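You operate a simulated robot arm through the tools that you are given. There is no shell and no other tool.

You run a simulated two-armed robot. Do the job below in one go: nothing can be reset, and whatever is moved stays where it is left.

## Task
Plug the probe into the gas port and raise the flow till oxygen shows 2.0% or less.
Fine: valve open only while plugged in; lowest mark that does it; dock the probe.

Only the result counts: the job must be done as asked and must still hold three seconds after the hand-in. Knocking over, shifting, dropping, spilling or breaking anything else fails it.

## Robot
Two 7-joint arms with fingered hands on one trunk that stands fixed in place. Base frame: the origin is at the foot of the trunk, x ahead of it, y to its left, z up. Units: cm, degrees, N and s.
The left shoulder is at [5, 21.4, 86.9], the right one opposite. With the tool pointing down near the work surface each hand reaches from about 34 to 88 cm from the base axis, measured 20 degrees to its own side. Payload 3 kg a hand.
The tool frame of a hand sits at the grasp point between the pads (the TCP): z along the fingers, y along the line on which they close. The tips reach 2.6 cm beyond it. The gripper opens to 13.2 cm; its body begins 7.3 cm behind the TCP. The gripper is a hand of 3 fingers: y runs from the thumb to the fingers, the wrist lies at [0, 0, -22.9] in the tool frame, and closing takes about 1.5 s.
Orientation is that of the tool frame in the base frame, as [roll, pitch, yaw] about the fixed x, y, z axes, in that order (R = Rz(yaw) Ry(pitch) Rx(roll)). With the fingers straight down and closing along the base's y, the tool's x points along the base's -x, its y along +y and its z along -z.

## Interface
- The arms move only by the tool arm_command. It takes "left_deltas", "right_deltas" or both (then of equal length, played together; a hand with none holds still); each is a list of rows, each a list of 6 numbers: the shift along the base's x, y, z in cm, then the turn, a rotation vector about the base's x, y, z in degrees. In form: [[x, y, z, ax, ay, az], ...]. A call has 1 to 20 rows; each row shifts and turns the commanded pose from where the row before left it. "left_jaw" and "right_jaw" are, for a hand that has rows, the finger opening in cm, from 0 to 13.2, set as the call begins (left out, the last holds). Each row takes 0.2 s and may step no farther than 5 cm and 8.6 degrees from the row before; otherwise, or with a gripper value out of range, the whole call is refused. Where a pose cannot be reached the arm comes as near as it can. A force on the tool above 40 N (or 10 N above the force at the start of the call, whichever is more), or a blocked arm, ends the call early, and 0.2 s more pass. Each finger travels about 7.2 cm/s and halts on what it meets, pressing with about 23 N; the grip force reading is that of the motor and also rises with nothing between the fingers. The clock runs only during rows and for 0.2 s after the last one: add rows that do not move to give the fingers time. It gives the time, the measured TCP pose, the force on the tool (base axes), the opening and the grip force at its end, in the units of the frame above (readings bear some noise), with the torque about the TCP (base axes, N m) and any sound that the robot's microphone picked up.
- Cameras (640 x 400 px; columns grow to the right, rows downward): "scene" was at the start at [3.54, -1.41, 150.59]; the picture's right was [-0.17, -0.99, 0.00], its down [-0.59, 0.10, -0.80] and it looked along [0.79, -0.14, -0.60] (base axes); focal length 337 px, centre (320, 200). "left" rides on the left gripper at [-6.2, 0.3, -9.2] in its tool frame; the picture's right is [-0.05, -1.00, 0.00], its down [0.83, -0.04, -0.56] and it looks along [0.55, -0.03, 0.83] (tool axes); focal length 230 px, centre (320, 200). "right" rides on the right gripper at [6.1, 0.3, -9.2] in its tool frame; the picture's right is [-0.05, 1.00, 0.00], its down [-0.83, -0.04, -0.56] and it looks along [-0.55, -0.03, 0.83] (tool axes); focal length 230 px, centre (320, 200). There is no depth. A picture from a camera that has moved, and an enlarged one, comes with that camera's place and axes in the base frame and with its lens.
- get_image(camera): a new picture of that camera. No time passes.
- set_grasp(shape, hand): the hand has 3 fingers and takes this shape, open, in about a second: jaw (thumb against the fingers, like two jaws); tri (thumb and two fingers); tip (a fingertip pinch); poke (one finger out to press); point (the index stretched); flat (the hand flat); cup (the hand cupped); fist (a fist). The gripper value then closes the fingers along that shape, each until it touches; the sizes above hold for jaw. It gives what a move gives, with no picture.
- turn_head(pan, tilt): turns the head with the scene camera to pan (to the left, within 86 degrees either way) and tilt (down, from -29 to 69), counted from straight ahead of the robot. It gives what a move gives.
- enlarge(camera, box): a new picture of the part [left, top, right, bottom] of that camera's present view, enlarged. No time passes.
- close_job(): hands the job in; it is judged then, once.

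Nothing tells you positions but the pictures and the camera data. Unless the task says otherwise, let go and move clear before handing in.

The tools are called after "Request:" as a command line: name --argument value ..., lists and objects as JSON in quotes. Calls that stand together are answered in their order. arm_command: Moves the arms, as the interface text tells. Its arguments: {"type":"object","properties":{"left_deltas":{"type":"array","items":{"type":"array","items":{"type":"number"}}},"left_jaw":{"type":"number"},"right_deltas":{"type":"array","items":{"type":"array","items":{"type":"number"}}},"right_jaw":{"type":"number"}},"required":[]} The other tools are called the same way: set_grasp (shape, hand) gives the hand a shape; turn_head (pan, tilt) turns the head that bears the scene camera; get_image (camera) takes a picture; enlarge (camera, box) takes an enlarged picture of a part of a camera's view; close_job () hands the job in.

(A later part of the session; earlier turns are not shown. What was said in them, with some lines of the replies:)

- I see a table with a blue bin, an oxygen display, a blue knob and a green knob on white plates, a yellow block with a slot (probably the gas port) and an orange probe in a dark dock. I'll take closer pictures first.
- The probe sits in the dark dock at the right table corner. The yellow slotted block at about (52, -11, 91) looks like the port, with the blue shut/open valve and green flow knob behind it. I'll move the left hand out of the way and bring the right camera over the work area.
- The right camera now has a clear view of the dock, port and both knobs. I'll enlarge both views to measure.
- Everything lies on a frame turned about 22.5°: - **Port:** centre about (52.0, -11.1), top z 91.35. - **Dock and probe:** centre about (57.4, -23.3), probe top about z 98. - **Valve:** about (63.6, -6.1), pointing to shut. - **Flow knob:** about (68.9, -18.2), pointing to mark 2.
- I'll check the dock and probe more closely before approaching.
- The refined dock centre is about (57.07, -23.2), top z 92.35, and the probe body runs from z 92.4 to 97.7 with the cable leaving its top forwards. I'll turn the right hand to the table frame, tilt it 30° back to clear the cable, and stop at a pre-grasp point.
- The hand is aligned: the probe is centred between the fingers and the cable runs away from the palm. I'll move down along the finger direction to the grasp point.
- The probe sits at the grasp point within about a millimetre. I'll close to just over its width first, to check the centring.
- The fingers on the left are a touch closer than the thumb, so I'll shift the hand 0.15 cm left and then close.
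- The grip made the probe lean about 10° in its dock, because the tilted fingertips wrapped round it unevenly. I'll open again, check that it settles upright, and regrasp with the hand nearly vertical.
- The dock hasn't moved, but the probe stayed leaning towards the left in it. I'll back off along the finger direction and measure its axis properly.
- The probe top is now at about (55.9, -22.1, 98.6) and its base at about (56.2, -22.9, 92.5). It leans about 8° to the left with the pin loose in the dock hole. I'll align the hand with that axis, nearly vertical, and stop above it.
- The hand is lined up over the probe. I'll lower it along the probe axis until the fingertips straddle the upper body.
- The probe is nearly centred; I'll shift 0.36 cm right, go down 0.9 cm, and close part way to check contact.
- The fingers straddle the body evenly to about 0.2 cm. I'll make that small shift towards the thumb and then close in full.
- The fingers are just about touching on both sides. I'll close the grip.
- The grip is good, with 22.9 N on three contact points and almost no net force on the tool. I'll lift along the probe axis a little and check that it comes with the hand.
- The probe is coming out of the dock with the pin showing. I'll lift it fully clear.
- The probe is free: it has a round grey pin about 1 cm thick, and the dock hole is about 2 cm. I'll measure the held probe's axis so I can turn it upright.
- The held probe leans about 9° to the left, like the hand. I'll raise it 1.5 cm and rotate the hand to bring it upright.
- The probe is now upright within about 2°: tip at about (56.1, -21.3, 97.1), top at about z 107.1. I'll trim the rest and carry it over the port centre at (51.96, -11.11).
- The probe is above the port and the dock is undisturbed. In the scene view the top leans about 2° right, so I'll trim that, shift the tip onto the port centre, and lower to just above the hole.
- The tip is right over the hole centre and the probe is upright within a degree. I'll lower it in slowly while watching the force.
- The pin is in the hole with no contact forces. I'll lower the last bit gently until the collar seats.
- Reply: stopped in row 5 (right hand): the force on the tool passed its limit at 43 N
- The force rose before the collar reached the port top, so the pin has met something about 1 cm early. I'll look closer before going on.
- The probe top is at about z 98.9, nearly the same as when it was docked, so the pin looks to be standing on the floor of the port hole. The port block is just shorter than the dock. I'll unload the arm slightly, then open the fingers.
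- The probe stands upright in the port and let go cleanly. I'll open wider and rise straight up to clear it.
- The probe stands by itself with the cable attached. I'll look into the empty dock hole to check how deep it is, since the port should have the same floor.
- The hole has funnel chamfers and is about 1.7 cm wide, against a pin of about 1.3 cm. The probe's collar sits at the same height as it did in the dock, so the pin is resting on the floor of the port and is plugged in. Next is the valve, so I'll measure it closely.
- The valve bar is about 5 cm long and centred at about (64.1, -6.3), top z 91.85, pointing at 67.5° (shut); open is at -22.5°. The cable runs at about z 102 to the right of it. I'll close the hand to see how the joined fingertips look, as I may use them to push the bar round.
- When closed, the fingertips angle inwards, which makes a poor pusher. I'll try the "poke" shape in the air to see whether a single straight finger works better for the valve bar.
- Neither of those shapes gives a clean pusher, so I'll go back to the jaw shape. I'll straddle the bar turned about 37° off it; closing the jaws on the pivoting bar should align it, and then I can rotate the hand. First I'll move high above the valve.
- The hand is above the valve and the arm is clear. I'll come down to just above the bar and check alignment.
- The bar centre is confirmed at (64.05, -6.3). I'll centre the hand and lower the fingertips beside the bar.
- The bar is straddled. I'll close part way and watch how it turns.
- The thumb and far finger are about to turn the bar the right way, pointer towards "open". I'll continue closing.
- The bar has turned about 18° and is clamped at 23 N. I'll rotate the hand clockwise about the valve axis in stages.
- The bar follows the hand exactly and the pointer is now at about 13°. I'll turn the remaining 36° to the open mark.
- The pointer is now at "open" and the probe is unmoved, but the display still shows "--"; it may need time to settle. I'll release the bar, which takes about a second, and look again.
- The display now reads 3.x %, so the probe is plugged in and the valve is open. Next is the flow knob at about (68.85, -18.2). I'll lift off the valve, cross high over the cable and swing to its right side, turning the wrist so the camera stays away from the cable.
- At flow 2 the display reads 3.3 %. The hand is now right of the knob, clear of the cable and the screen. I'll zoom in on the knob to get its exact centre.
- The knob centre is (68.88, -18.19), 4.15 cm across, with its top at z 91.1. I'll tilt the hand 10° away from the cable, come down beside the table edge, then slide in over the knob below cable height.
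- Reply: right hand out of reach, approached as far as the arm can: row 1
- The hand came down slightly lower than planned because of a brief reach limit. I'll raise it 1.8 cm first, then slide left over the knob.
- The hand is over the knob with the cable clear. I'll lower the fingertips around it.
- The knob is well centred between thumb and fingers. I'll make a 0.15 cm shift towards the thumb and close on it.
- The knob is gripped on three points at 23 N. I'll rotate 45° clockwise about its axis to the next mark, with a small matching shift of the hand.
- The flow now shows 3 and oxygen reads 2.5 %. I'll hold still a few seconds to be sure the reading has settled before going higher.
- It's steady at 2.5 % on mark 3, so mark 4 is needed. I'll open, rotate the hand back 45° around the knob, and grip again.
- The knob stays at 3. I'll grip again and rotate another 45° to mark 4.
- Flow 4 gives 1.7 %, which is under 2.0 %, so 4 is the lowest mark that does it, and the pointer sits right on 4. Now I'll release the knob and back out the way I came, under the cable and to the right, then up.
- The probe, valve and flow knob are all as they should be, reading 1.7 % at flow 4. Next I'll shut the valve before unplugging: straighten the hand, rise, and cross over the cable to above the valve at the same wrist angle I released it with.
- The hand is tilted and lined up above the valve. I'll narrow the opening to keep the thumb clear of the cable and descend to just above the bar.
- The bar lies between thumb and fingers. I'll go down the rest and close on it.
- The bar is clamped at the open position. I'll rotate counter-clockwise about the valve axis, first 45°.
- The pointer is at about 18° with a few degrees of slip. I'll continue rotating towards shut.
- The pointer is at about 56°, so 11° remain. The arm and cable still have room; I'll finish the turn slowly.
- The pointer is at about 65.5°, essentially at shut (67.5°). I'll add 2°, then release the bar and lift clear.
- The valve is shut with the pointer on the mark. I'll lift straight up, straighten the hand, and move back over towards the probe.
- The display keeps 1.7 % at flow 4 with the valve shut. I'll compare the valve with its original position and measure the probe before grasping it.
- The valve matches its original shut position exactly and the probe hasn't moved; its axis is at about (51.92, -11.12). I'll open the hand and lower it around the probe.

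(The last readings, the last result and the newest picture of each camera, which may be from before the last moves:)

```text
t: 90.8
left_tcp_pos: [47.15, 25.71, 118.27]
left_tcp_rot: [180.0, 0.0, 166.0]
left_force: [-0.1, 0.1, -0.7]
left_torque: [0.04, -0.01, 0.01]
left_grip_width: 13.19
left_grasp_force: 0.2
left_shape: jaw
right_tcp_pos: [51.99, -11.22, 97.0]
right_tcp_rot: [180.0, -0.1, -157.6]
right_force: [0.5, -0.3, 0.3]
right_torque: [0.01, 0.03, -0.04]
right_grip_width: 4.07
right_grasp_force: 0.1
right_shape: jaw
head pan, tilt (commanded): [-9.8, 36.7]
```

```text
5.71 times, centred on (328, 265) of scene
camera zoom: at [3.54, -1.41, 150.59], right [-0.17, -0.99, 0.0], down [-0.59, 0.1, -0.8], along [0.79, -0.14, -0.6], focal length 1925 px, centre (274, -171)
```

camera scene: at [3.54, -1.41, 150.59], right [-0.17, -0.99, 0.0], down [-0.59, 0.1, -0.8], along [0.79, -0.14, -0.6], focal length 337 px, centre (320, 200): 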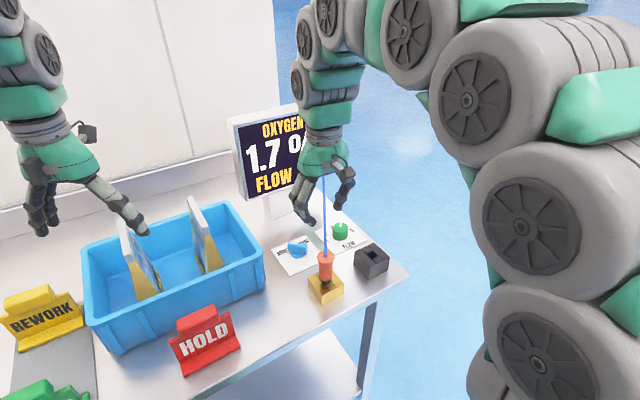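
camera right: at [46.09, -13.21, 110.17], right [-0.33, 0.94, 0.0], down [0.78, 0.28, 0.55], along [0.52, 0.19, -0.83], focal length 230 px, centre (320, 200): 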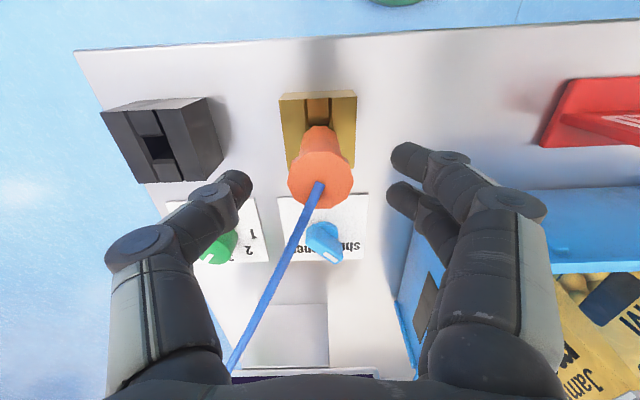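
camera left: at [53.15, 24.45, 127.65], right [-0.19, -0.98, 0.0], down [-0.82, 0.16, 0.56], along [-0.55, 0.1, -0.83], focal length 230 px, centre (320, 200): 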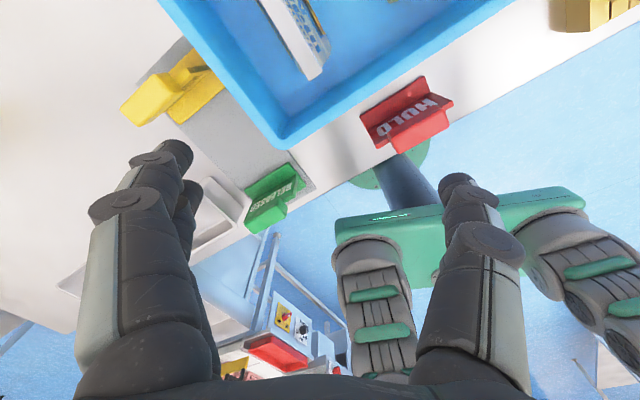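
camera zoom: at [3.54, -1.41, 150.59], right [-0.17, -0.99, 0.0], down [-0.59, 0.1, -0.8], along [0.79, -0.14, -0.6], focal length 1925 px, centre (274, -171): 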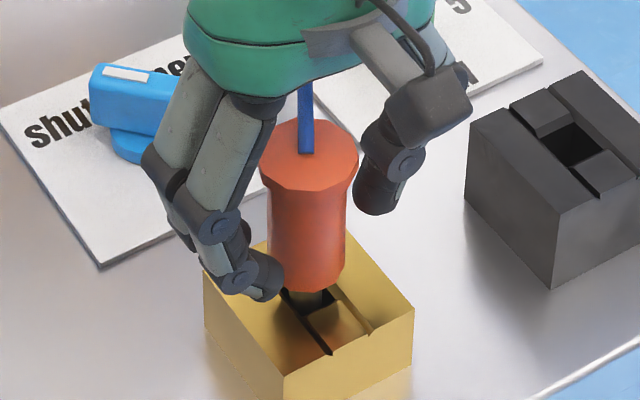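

Thumb and fingers are equally spaced from the probe. I'll close the grip.

Request:
arm_command --right_deltas '[[0, 0, 0, 0, 0, 0], [0, 0, 0, 0, 0, 0], [0, 0, 0, 0, 0, 0], [0, 0, 0, 0, 0, 0], [0, 0, 0, 0, 0, 0]]' --right_jaw 1

Request:
enlarge --camera "right" --box '[220, 100, 420, 260]'

Request:
enlarge --camera "scene" --box '[296, 230, 360, 300]'

```text
t: 92.0
left_tcp_pos: [47.13, 25.69, 118.42]
left_tcp_rot: [-180.0, 0.0, 166.1]
left_force: [-0.5, -0.6, 1.0]
left_torque: [-0.02, -0.01, 0.0]
left_grip_width: 13.2
left_grasp_force: 0.0
left_shape: jaw
right_tcp_pos: [51.89, -11.26, 97.03]
right_tcp_rot: [-180.0, -0.1, -157.5]
right_force: [0.8, 1.2, 0.7]
right_torque: [0.0, 0.01, -0.01]
right_grip_width: 2.0
right_grasp_force: 23.5
right_shape: jaw
head pan, tilt (commanded): [-9.8, 36.7]
```

```text
2.50 times, centred on (320, 180) of right
camera zoom: at [46.1, -13.27, 106.26], right [-0.33, 0.94, 0.0], down [0.78, 0.28, 0.56], along [0.52, 0.19, -0.83], focal length 575 px, centre (320, 250)
```

zoom: 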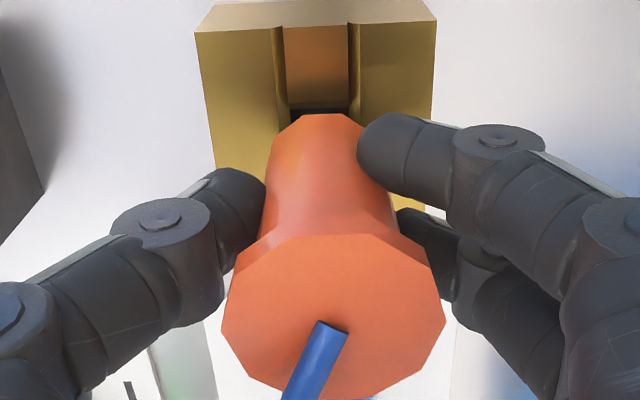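

```text
5.71 times, centred on (328, 265) of scene
camera zoom: at [3.54, -1.41, 150.59], right [-0.17, -0.99, 0.0], down [-0.59, 0.1, -0.8], along [0.79, -0.14, -0.6], focal length 1925 px, centre (274, -171)
```

zoom: 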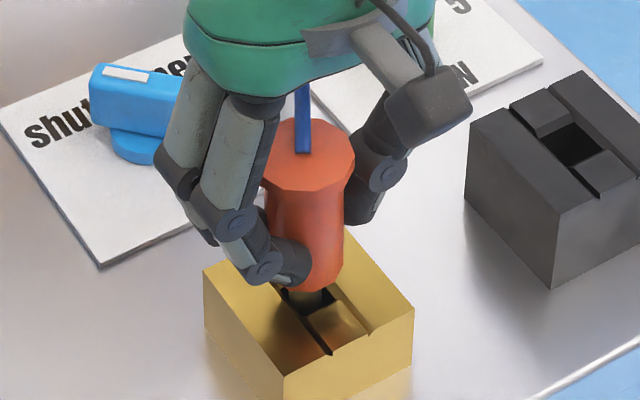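

The grip is good and the probe is nearly upright. I'll lift it straight out.

Request:
arm_command --right_deltas '[[0, 0, 0.6, 0, 0, 0], [0, 0, 0.8, 0, 0, 0], [0, 0, 1, 0, 0, 0], [0, 0, 1, 0, 0, 0], [0, 0, 1.2, 0, 0, 0], [0, 0, 1.2, 0, 0, 0], [0, 0, 1.2, 0, 0, 0], [0, 0, 0, 0, 0, 0]]'

Request:
get_image --camera "scene"

Request:
enlarge --camera "scene" --box '[284, 200, 364, 290]'

Request:
enlarge --camera "right" --box '[240, 80, 400, 280]'

```text
t: 93.8
left_tcp_pos: [47.06, 25.66, 118.46]
left_tcp_rot: [180.0, 0.1, 166.2]
left_force: [-0.1, 0.1, 0.0]
left_torque: [0.02, 0.03, -0.01]
left_grip_width: 13.18
left_grasp_force: 0.1
left_shape: jaw
right_tcp_pos: [51.91, -11.2, 104.12]
right_tcp_rot: [-179.9, 0.0, -157.5]
right_force: [-0.9, -0.2, -1.3]
right_torque: [0.0, 0.0, -0.03]
right_grip_width: 2.01
right_grasp_force: 22.9
right_shape: jaw
head pan, tilt (commanded): [-9.8, 36.7]
```

```text
taken
camera scene: at [3.55, -1.41, 150.59], right [-0.17, -0.99, 0.0], down [-0.59, 0.1, -0.8], along [0.79, -0.14, -0.6], focal length 337 px, centre (320, 200)
```

scene: 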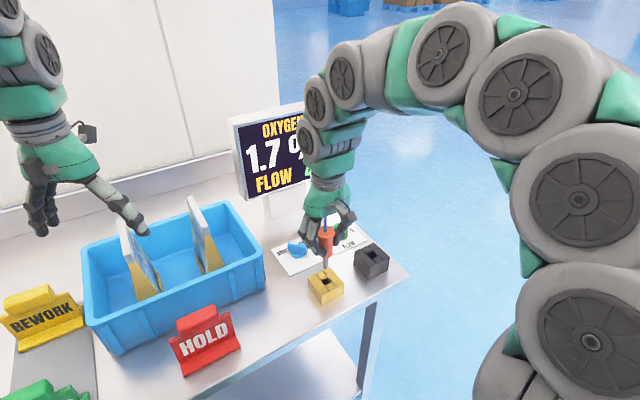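

```text
4.44 times, centred on (324, 245) of scene
camera zoom: at [3.55, -1.41, 150.59], right [-0.17, -0.99, 0.0], down [-0.59, 0.1, -0.8], along [0.79, -0.14, -0.6], focal length 1498 px, centre (302, 0)
```

zoom: 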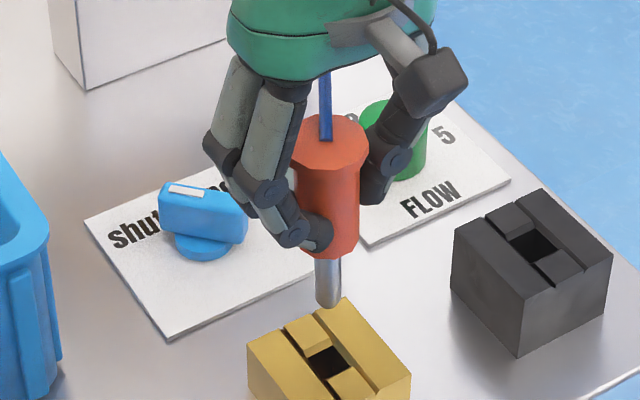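

```text
2.00 times, centred on (320, 180) of right
camera zoom: at [46.12, -13.28, 113.26], right [-0.33, 0.94, 0.0], down [0.78, 0.28, 0.56], along [0.52, 0.19, -0.83], focal length 460 px, centre (320, 240)
```

zoom: 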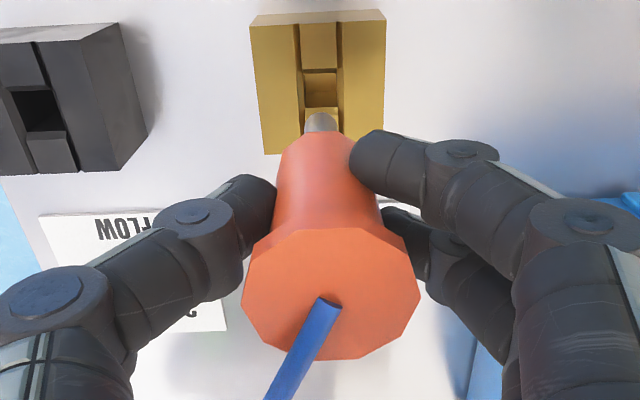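

The probe is out and the display still holds 1.7 %. The tip is at about (51.95, -11.1, 95.9) with a 1° lean. I'll trim that and carry it over the dock at (57.05, -23.2).

Request:
arm_command --right_deltas '[[0, 0, 0, 1.0, 0.42, 0], [0.86, -2.04, 0, 0, 0, 0], [0.86, -2.04, 0, 0, 0, 0], [0.86, -2.04, 0, 0, 0, 0], [0.86, -2.04, 0, 0, 0, 0], [0.86, -2.03, 0, 0, 0, 0], [0.86, -2.03, 0, 0, 0, 0], [0, 0, 0, 0, 0, 0], [0, 0, 0, 0, 0, 0]]'

Request:
enlarge --camera "scene" --box '[336, 200, 416, 280]'

Request:
enlarge --camera "right" --box '[240, 80, 400, 280]'

```text
t: 95.8
left_tcp_pos: [47.12, 25.65, 118.31]
left_tcp_rot: [180.0, 0.0, 166.1]
left_force: [0.6, 0.0, 0.3]
left_torque: [0.01, 0.02, -0.02]
left_grip_width: 13.17
left_grasp_force: 0.1
left_shape: jaw
right_tcp_pos: [57.16, -23.53, 103.93]
right_tcp_rot: [178.9, 0.0, -157.5]
right_force: [0.8, -0.9, -1.1]
right_torque: [0.03, 0.01, -0.02]
right_grip_width: 2.01
right_grasp_force: 23.2
right_shape: jaw
head pan, tilt (commanded): [-9.8, 36.7]
```

```text
5.00 times, centred on (376, 240) of scene
camera zoom: at [3.54, -1.41, 150.59], right [-0.17, -0.99, 0.0], down [-0.59, 0.1, -0.8], along [0.79, -0.14, -0.6], focal length 1685 px, centre (40, 0)
```

zoom: 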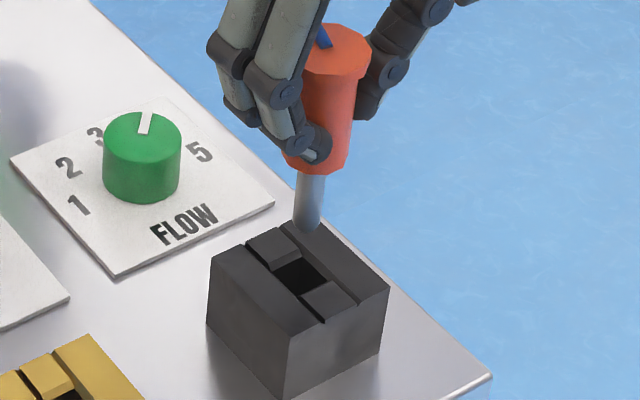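

```text
2.00 times, centred on (320, 180) of right
camera zoom: at [51.32, -25.72, 113.16], right [-0.33, 0.94, 0.02], down [0.79, 0.27, 0.55], along [0.52, 0.2, -0.83], focal length 460 px, centre (320, 240)
```

zoom: 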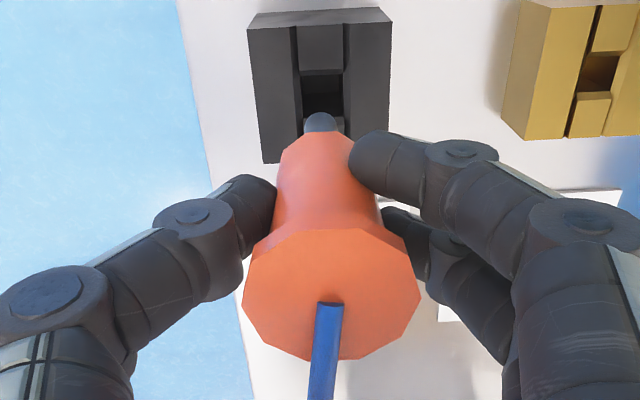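

The pin is lined up with the dock hole within about 1 mm. I'll make a small shift and lower it in.

Request:
arm_command --right_deltas '[[-0.05, 0.1, 0, 0, 0, 0], [0, 0, -0.8, 0, 0, 0], [0, 0, -0.8, 0, 0, 0], [0, 0, -0.7, 0, 0, 0], [0, 0, -0.6, 0, 0, 0], [0, 0, -0.6, 0, 0, 0], [0, 0, 0, 0, 0, 0]]'

Request:
enlarge --camera "scene" --box '[346, 215, 410, 275]'

Request:
enlarge --camera "right" --box '[240, 80, 400, 280]'

```text
t: 97.4
left_tcp_pos: [47.18, 25.65, 118.49]
left_tcp_rot: [-180.0, 0.0, 166.1]
left_force: [0.2, -0.1, -0.5]
left_torque: [-0.01, -0.01, 0.0]
left_grip_width: 13.2
left_grasp_force: 0.1
left_shape: jaw
right_tcp_pos: [57.0, -23.36, 100.46]
right_tcp_rot: [178.9, -0.1, -157.5]
right_force: [-0.8, 0.6, -0.9]
right_torque: [0.0, -0.02, 0.03]
right_grip_width: 2.02
right_grasp_force: 22.9
right_shape: jaw
head pan, tilt (commanded): [-9.8, 36.7]
```

```text
6.67 times, centred on (378, 245) of scene
camera zoom: at [3.54, -1.41, 150.59], right [-0.17, -0.99, 0.0], down [-0.59, 0.1, -0.8], along [0.79, -0.14, -0.6], focal length 2246 px, centre (-67, -100)
```

zoom: 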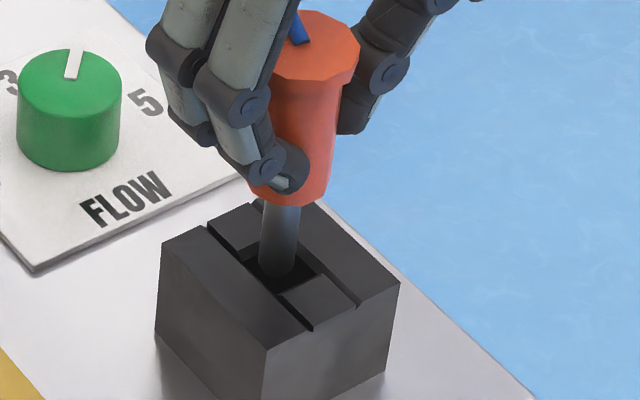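

```text
2.00 times, centred on (320, 180) of right
camera zoom: at [51.36, -25.62, 109.77], right [-0.33, 0.94, 0.02], down [0.79, 0.27, 0.55], along [0.52, 0.2, -0.83], focal length 460 px, centre (320, 240)
```

zoom: 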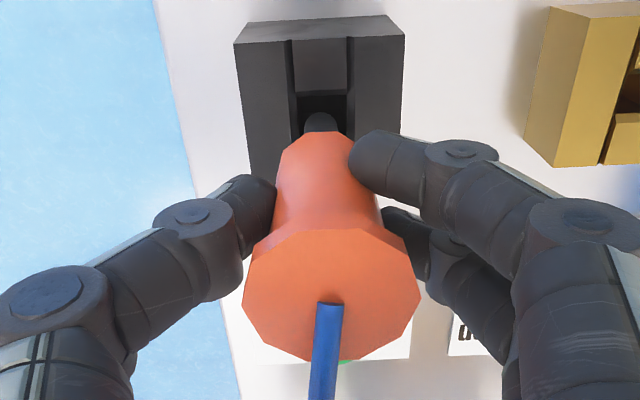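

The tip is entering the hole, well centred. I'll continue down gently.

Request:
arm_command --right_deltas '[[0, 0, -0.4, 0, 0, 0], [0, 0, -0.4, 0, 0, 0], [0, 0, -0.4, 0, 0, 0], [0, 0, -0.4, 0, 0, 0], [0, 0, -0.4, 0, 0, 0], [0, 0, -0.4, 0, 0, 0], [0, 0, -0.4, 0, 0, 0], [0, 0, -0.3, 0, 0, 0], [0, 0, 0, 0, 0, 0]]'

Request:
enlarge --camera "scene" --box '[346, 215, 410, 275]'

Request:
enlarge --camera "right" --box '[240, 80, 400, 280]'

```text
t: 99.4
left_tcp_pos: [47.06, 25.79, 118.42]
left_tcp_rot: [180.0, 0.1, 166.1]
left_force: [0.1, -0.1, 0.4]
left_torque: [0.01, -0.02, -0.01]
left_grip_width: 13.2
left_grasp_force: 0.1
left_shape: jaw
right_tcp_pos: [57.07, -23.41, 97.47]
right_tcp_rot: [178.9, 0.0, -157.5]
right_force: [-0.6, 0.7, 0.3]
right_torque: [-0.01, 0.0, 0.02]
right_grip_width: 2.0
right_grasp_force: 22.8
right_shape: jaw
head pan, tilt (commanded): [-9.8, 36.7]
```

```text
6.67 times, centred on (378, 245) of scene
camera zoom: at [3.54, -1.41, 150.59], right [-0.17, -0.99, 0.0], down [-0.59, 0.1, -0.8], along [0.79, -0.14, -0.6], focal length 2246 px, centre (-67, -100)
```

zoom: 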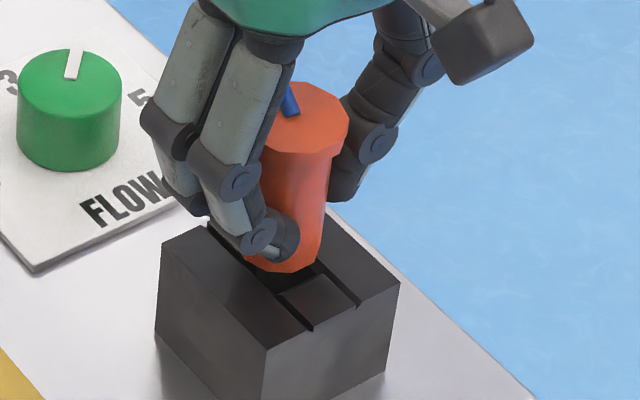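

```text
2.00 times, centred on (320, 180) of right
camera zoom: at [51.28, -25.58, 106.65], right [-0.33, 0.94, 0.02], down [0.79, 0.27, 0.55], along [0.52, 0.2, -0.83], focal length 460 px, centre (320, 240)
```

zoom: 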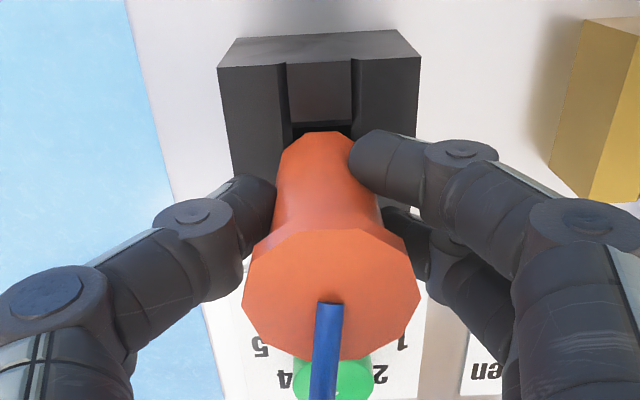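

It's almost down with no contact forces. I'll go the last few millimetres in tiny steps.

Request:
arm_command --right_deltas '[[0, 0, -0.15, 0, 0, 0], [0, 0, -0.15, 0, 0, 0], [0, 0, -0.1, 0, 0, 0]]'

Request:
enlarge --camera "scene" --box '[346, 215, 410, 275]'

```text
t: 100.2
left_tcp_pos: [47.14, 25.74, 118.37]
left_tcp_rot: [180.0, -0.1, 166.1]
left_force: [-0.2, -0.3, 0.4]
left_torque: [-0.02, 0.03, -0.02]
left_grip_width: 13.17
left_grasp_force: 0.0
left_shape: jaw
right_tcp_pos: [57.25, -23.39, 97.05]
right_tcp_rot: [178.8, 0.0, -157.6]
right_force: [0.1, -0.2, -1.2]
right_torque: [0.04, -0.01, -0.03]
right_grip_width: 1.97
right_grasp_force: 22.7
right_shape: jaw
head pan, tilt (commanded): [-9.8, 36.7]
```

```text
6.67 times, centred on (378, 245) of scene
camera zoom: at [3.54, -1.41, 150.59], right [-0.17, -0.99, 0.0], down [-0.59, 0.1, -0.8], along [0.79, -0.14, -0.6], focal length 2246 px, centre (-67, -100)
```

zoom: 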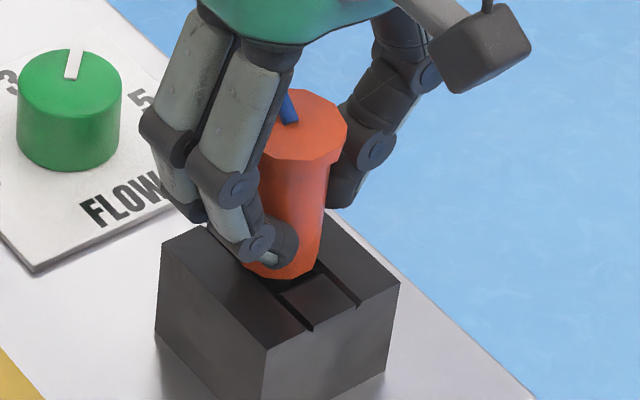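

Request:
arm_command --right_deltas '[[0, 0, -0.12, 0, 0, 0], [0, 0, -0.12, 0, 0, 0], [0, 0, -0.1, 0, 0, 0]]'

Request:
enlarge --camera "scene" --box '[346, 215, 410, 275]'

Request:
enlarge --camera "right" --box '[240, 80, 400, 280]'

```text
t: 101.0
left_tcp_pos: [47.05, 25.61, 118.3]
left_tcp_rot: [-180.0, 0.0, 166.1]
left_force: [-0.5, 0.1, 0.4]
left_torque: [-0.01, -0.01, 0.03]
left_grip_width: 13.19
left_grasp_force: 0.1
left_shape: jaw
right_tcp_pos: [57.06, -23.39, 96.76]
right_tcp_rot: [178.9, 0.1, -157.5]
right_force: [-1.2, 0.1, 24.4]
right_torque: [0.01, 0.02, 0.0]
right_grip_width: 2.13
right_grasp_force: 22.9
right_shape: jaw
head pan, tilt (commanded): [-9.8, 36.7]
```

```text
6.67 times, centred on (378, 245) of scene
camera zoom: at [3.52, -1.4, 150.59], right [-0.17, -0.99, 0.0], down [-0.59, 0.1, -0.8], along [0.79, -0.14, -0.6], focal length 2246 px, centre (-67, -100)
```

zoom: 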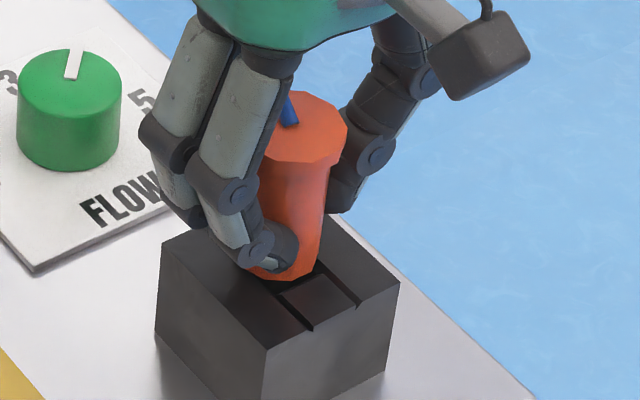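

```text
2.00 times, centred on (320, 180) of right
camera zoom: at [51.29, -25.58, 106.03], right [-0.33, 0.94, 0.02], down [0.79, 0.27, 0.56], along [0.52, 0.2, -0.83], focal length 460 px, centre (320, 240)
```

zoom: 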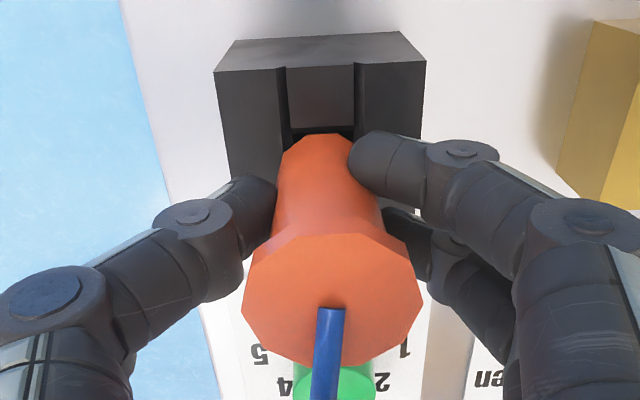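

It has seated, with 24 N upward at the same height where it bottomed in the port. I'll unload slightly and open the fingers.

Request:
arm_command --right_deltas '[[0, 0, 0.15, 0, 0, 0], [0, 0, 0, 0, 0, 0]]'

Request:
arm_command --right_deltas '[[0, 0, 0, 0, 0, 0], [0, 0, 0, 0, 0, 0], [0, 0, 0, 0, 0, 0], [0, 0, 0, 0, 0, 0], [0, 0, 0, 0, 0, 0], [0, 0, 0, 0, 0, 0]]' --right_jaw 5

Request:
enlarge --camera "scene" --box '[346, 215, 410, 275]'

Request:
enlarge --camera "right" --box '[240, 80, 400, 280]'

```text
t: 101.6
left_tcp_pos: [47.09, 25.78, 118.37]
left_tcp_rot: [180.0, 0.1, 166.2]
left_force: [0.3, 0.4, -0.3]
left_torque: [0.01, -0.03, -0.05]
left_grip_width: 13.19
left_grasp_force: 0.1
left_shape: jaw
right_tcp_pos: [57.15, -23.27, 96.74]
right_tcp_rot: [178.9, -0.1, -157.5]
right_force: [-0.6, -0.8, 11.2]
right_torque: [-0.03, -0.04, 0.01]
right_grip_width: 2.1
right_grasp_force: 22.4
right_shape: jaw
head pan, tilt (commanded): [-9.8, 36.7]
```

```text
t: 103.0
left_tcp_pos: [47.16, 25.64, 118.4]
left_tcp_rot: [-179.9, -0.1, 166.1]
left_force: [-0.4, -0.4, -0.4]
left_torque: [-0.01, 0.02, -0.01]
left_grip_width: 13.17
left_grasp_force: 0.1
left_shape: jaw
right_tcp_pos: [57.13, -23.26, 96.81]
right_tcp_rot: [178.9, 0.0, -157.6]
right_force: [0.2, -0.3, -0.6]
right_torque: [-0.03, -0.02, -0.01]
right_grip_width: 4.94
right_grasp_force: 0.1
right_shape: jaw
head pan, tilt (commanded): [-9.8, 36.7]
```

```text
6.67 times, centred on (378, 245) of scene
camera zoom: at [3.54, -1.41, 150.59], right [-0.17, -0.99, 0.0], down [-0.59, 0.1, -0.8], along [0.79, -0.14, -0.6], focal length 2246 px, centre (-67, -100)
```

zoom: 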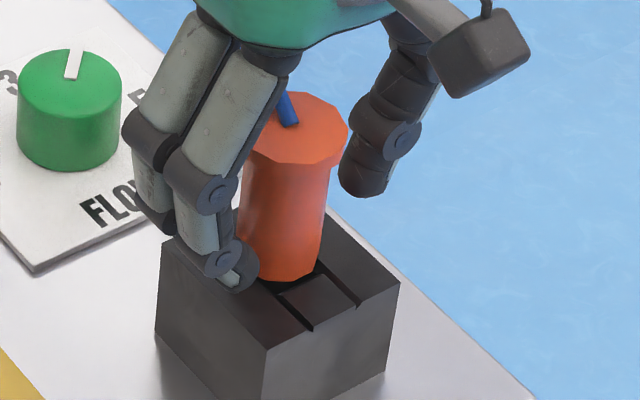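

```text
2.00 times, centred on (320, 180) of right
camera zoom: at [51.31, -25.57, 106.12], right [-0.33, 0.94, 0.02], down [0.79, 0.27, 0.55], along [0.52, 0.2, -0.83], focal length 460 px, centre (320, 240)
```

zoom: 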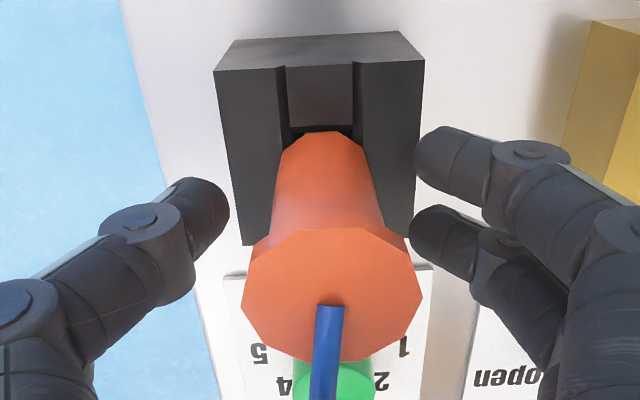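

The probe stands upright in the dock. I'll open wide, rise straight up and back away, then check everything.

Request:
arm_command --right_deltas '[[0, 0, 0, 0, 0, 0], [0, 0, 0, 0, 0, 0], [0, 0, 0, 0, 0, 0], [0, 0, 1.5, 0, 0, 0], [0, 0, 2, 0, 0, 0], [0, 0, 2, 0, 0, 0], [0, 0, 2, 0, 0, 0], [0, 0, 2.5, 0, 0, 0], [0, 0, 2.5, 0, 0, 0], [-2, -0.8, 1.5, 0, 0, 0], [-2.5, -1, 1.5, 0, 0, 0], [-2.5, -1, 1.5, 0, 0, 0], [-2.5, -1, 1, 0, 0, 0], [0, 0, 0, 0, 0, 0]]' --right_jaw 8.5

Request:
get_image --camera "scene"

Request:
enlarge --camera "scene" --box '[340, 225, 420, 275]'

Request:
get_image --camera "right"

Request:
enlarge --camera "scene" --box '[260, 200, 420, 300]'

```text
t: 106.0
left_tcp_pos: [47.15, 25.77, 118.36]
left_tcp_rot: [-179.9, 0.0, 166.1]
left_force: [0.2, -0.7, 0.8]
left_torque: [0.01, -0.02, 0.01]
left_grip_width: 13.18
left_grasp_force: 0.0
left_shape: jaw
right_tcp_pos: [47.53, -27.25, 114.88]
right_tcp_rot: [178.8, 0.0, -157.5]
right_force: [-1.0, 0.1, -0.5]
right_torque: [0.02, -0.01, 0.0]
right_grip_width: 8.45
right_grasp_force: 0.1
right_shape: jaw
head pan, tilt (commanded): [-9.8, 36.7]
```

```text
taken
camera scene: at [3.54, -1.41, 150.59], right [-0.17, -0.99, 0.0], down [-0.59, 0.1, -0.8], along [0.79, -0.14, -0.6], focal length 337 px, centre (320, 200)
```

scene: 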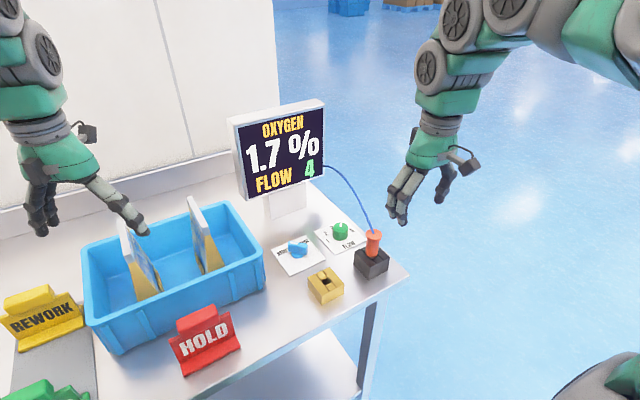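

```text
8.00 times, centred on (380, 250) of scene
camera zoom: at [3.54, -1.41, 150.59], right [-0.17, -0.99, 0.0], down [-0.59, 0.1, -0.8], along [0.79, -0.14, -0.6], focal length 2696 px, centre (-160, -200)
```

zoom: 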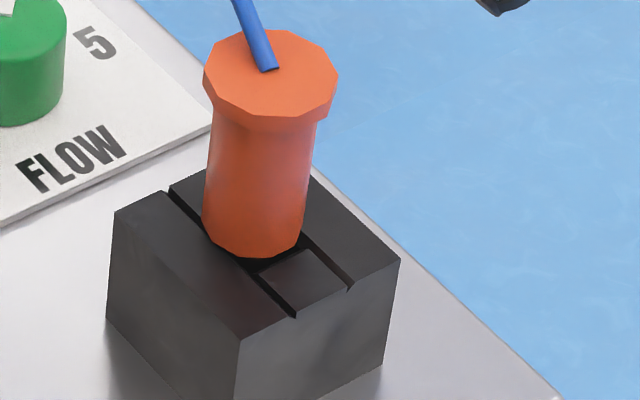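

```text
taken
camera right: at [41.85, -29.46, 124.11], right [-0.33, 0.94, 0.02], down [0.79, 0.27, 0.56], along [0.52, 0.2, -0.83], focal length 230 px, centre (320, 200)
```

right: 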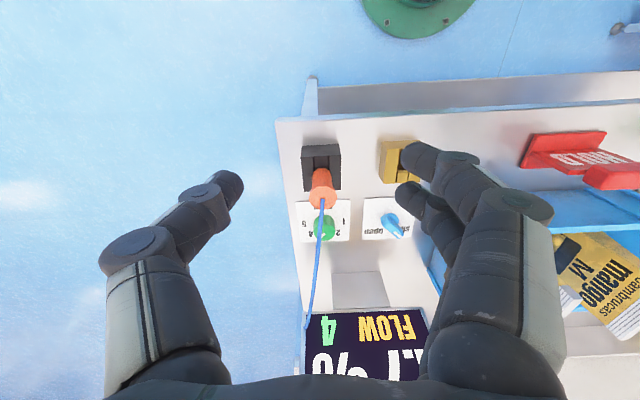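

```text
4.00 times, centred on (340, 250) of scene
camera zoom: at [3.54, -1.41, 150.59], right [-0.17, -0.99, 0.0], down [-0.59, 0.1, -0.8], along [0.79, -0.14, -0.6], focal length 1348 px, centre (240, 0)
```

zoom: 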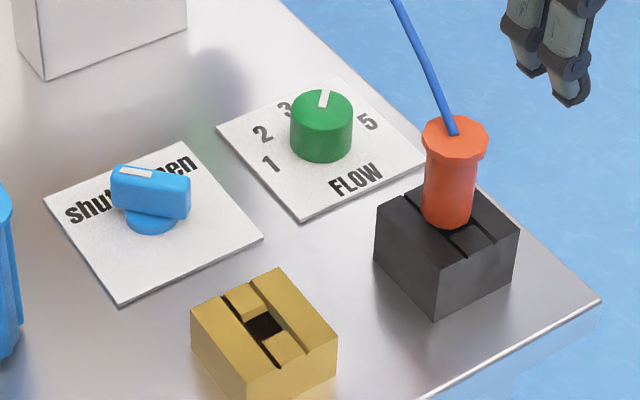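

Display reads 1.7 % at flow 4, the valve is shut and the probe is back in the dock. I'll verify the seating from the other camera.

Request:
enlarge --camera "right" --box '[290, 135, 360, 215]'

Request:
enlarge --camera "scene" --box '[356, 236, 396, 266]'

```text
5.00 times, centred on (325, 175) of right
camera zoom: at [41.85, -29.46, 124.11], right [-0.33, 0.94, 0.02], down [0.79, 0.27, 0.56], along [0.52, 0.2, -0.83], focal length 1150 px, centre (295, 325)
```

zoom: 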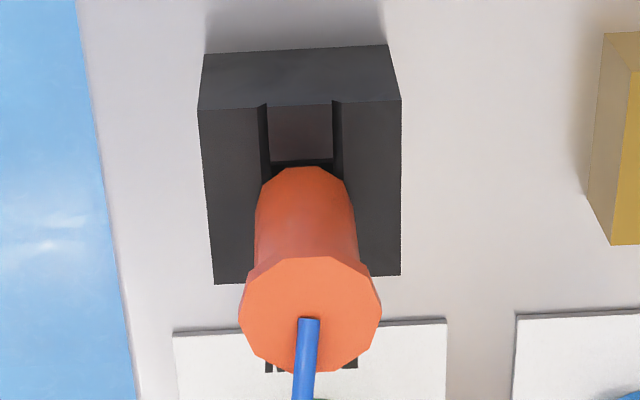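

```text
13.33 times, centred on (376, 251) of scene
camera zoom: at [3.54, -1.41, 150.59], right [-0.17, -0.99, 0.0], down [-0.59, 0.1, -0.8], along [0.79, -0.14, -0.6], focal length 4492 px, centre (-427, -480)
```

zoom: 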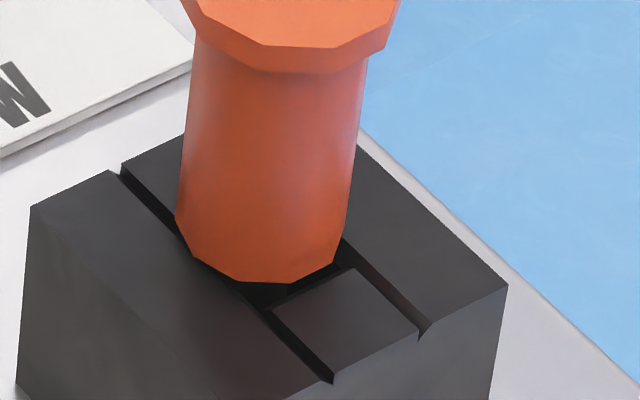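

The probe stands upright and seated in its dock. The valve points to shut, the flow knob is on 4 with 1.7 % held on the display, and both hands are clear. I'm handing in.

Request:
close_job

```text
The job is handed in.
```

The job is done and handed in. The display shows 1.7 % oxygen at flow mark 4, and it kept that reading after I shut the valve and pulled the probe. I have no verdict back from the judging.

- **Oxygen and flow:** the readings were 3.3 % at mark 2, 2.5 % at mark 3 (steady for about 3 s) and 1.7 % at mark 4. So mark 4 is the lowest that gets to 2.0 % or less.
- **Valve:** I opened it only after the probe was in the port. It was back in its original shut position before I pulled the probe.
- **Probe:** it is back in its dock, upright, about 2–3 mm off its starting position. The hole is loose, so I take this as normal play.

My first grip on the probe, with the hand tilted, made it lean in the dock. I let go and took it again with the hand upright. As far as the pictures show, the dock did not move and nothing else was disturbed.
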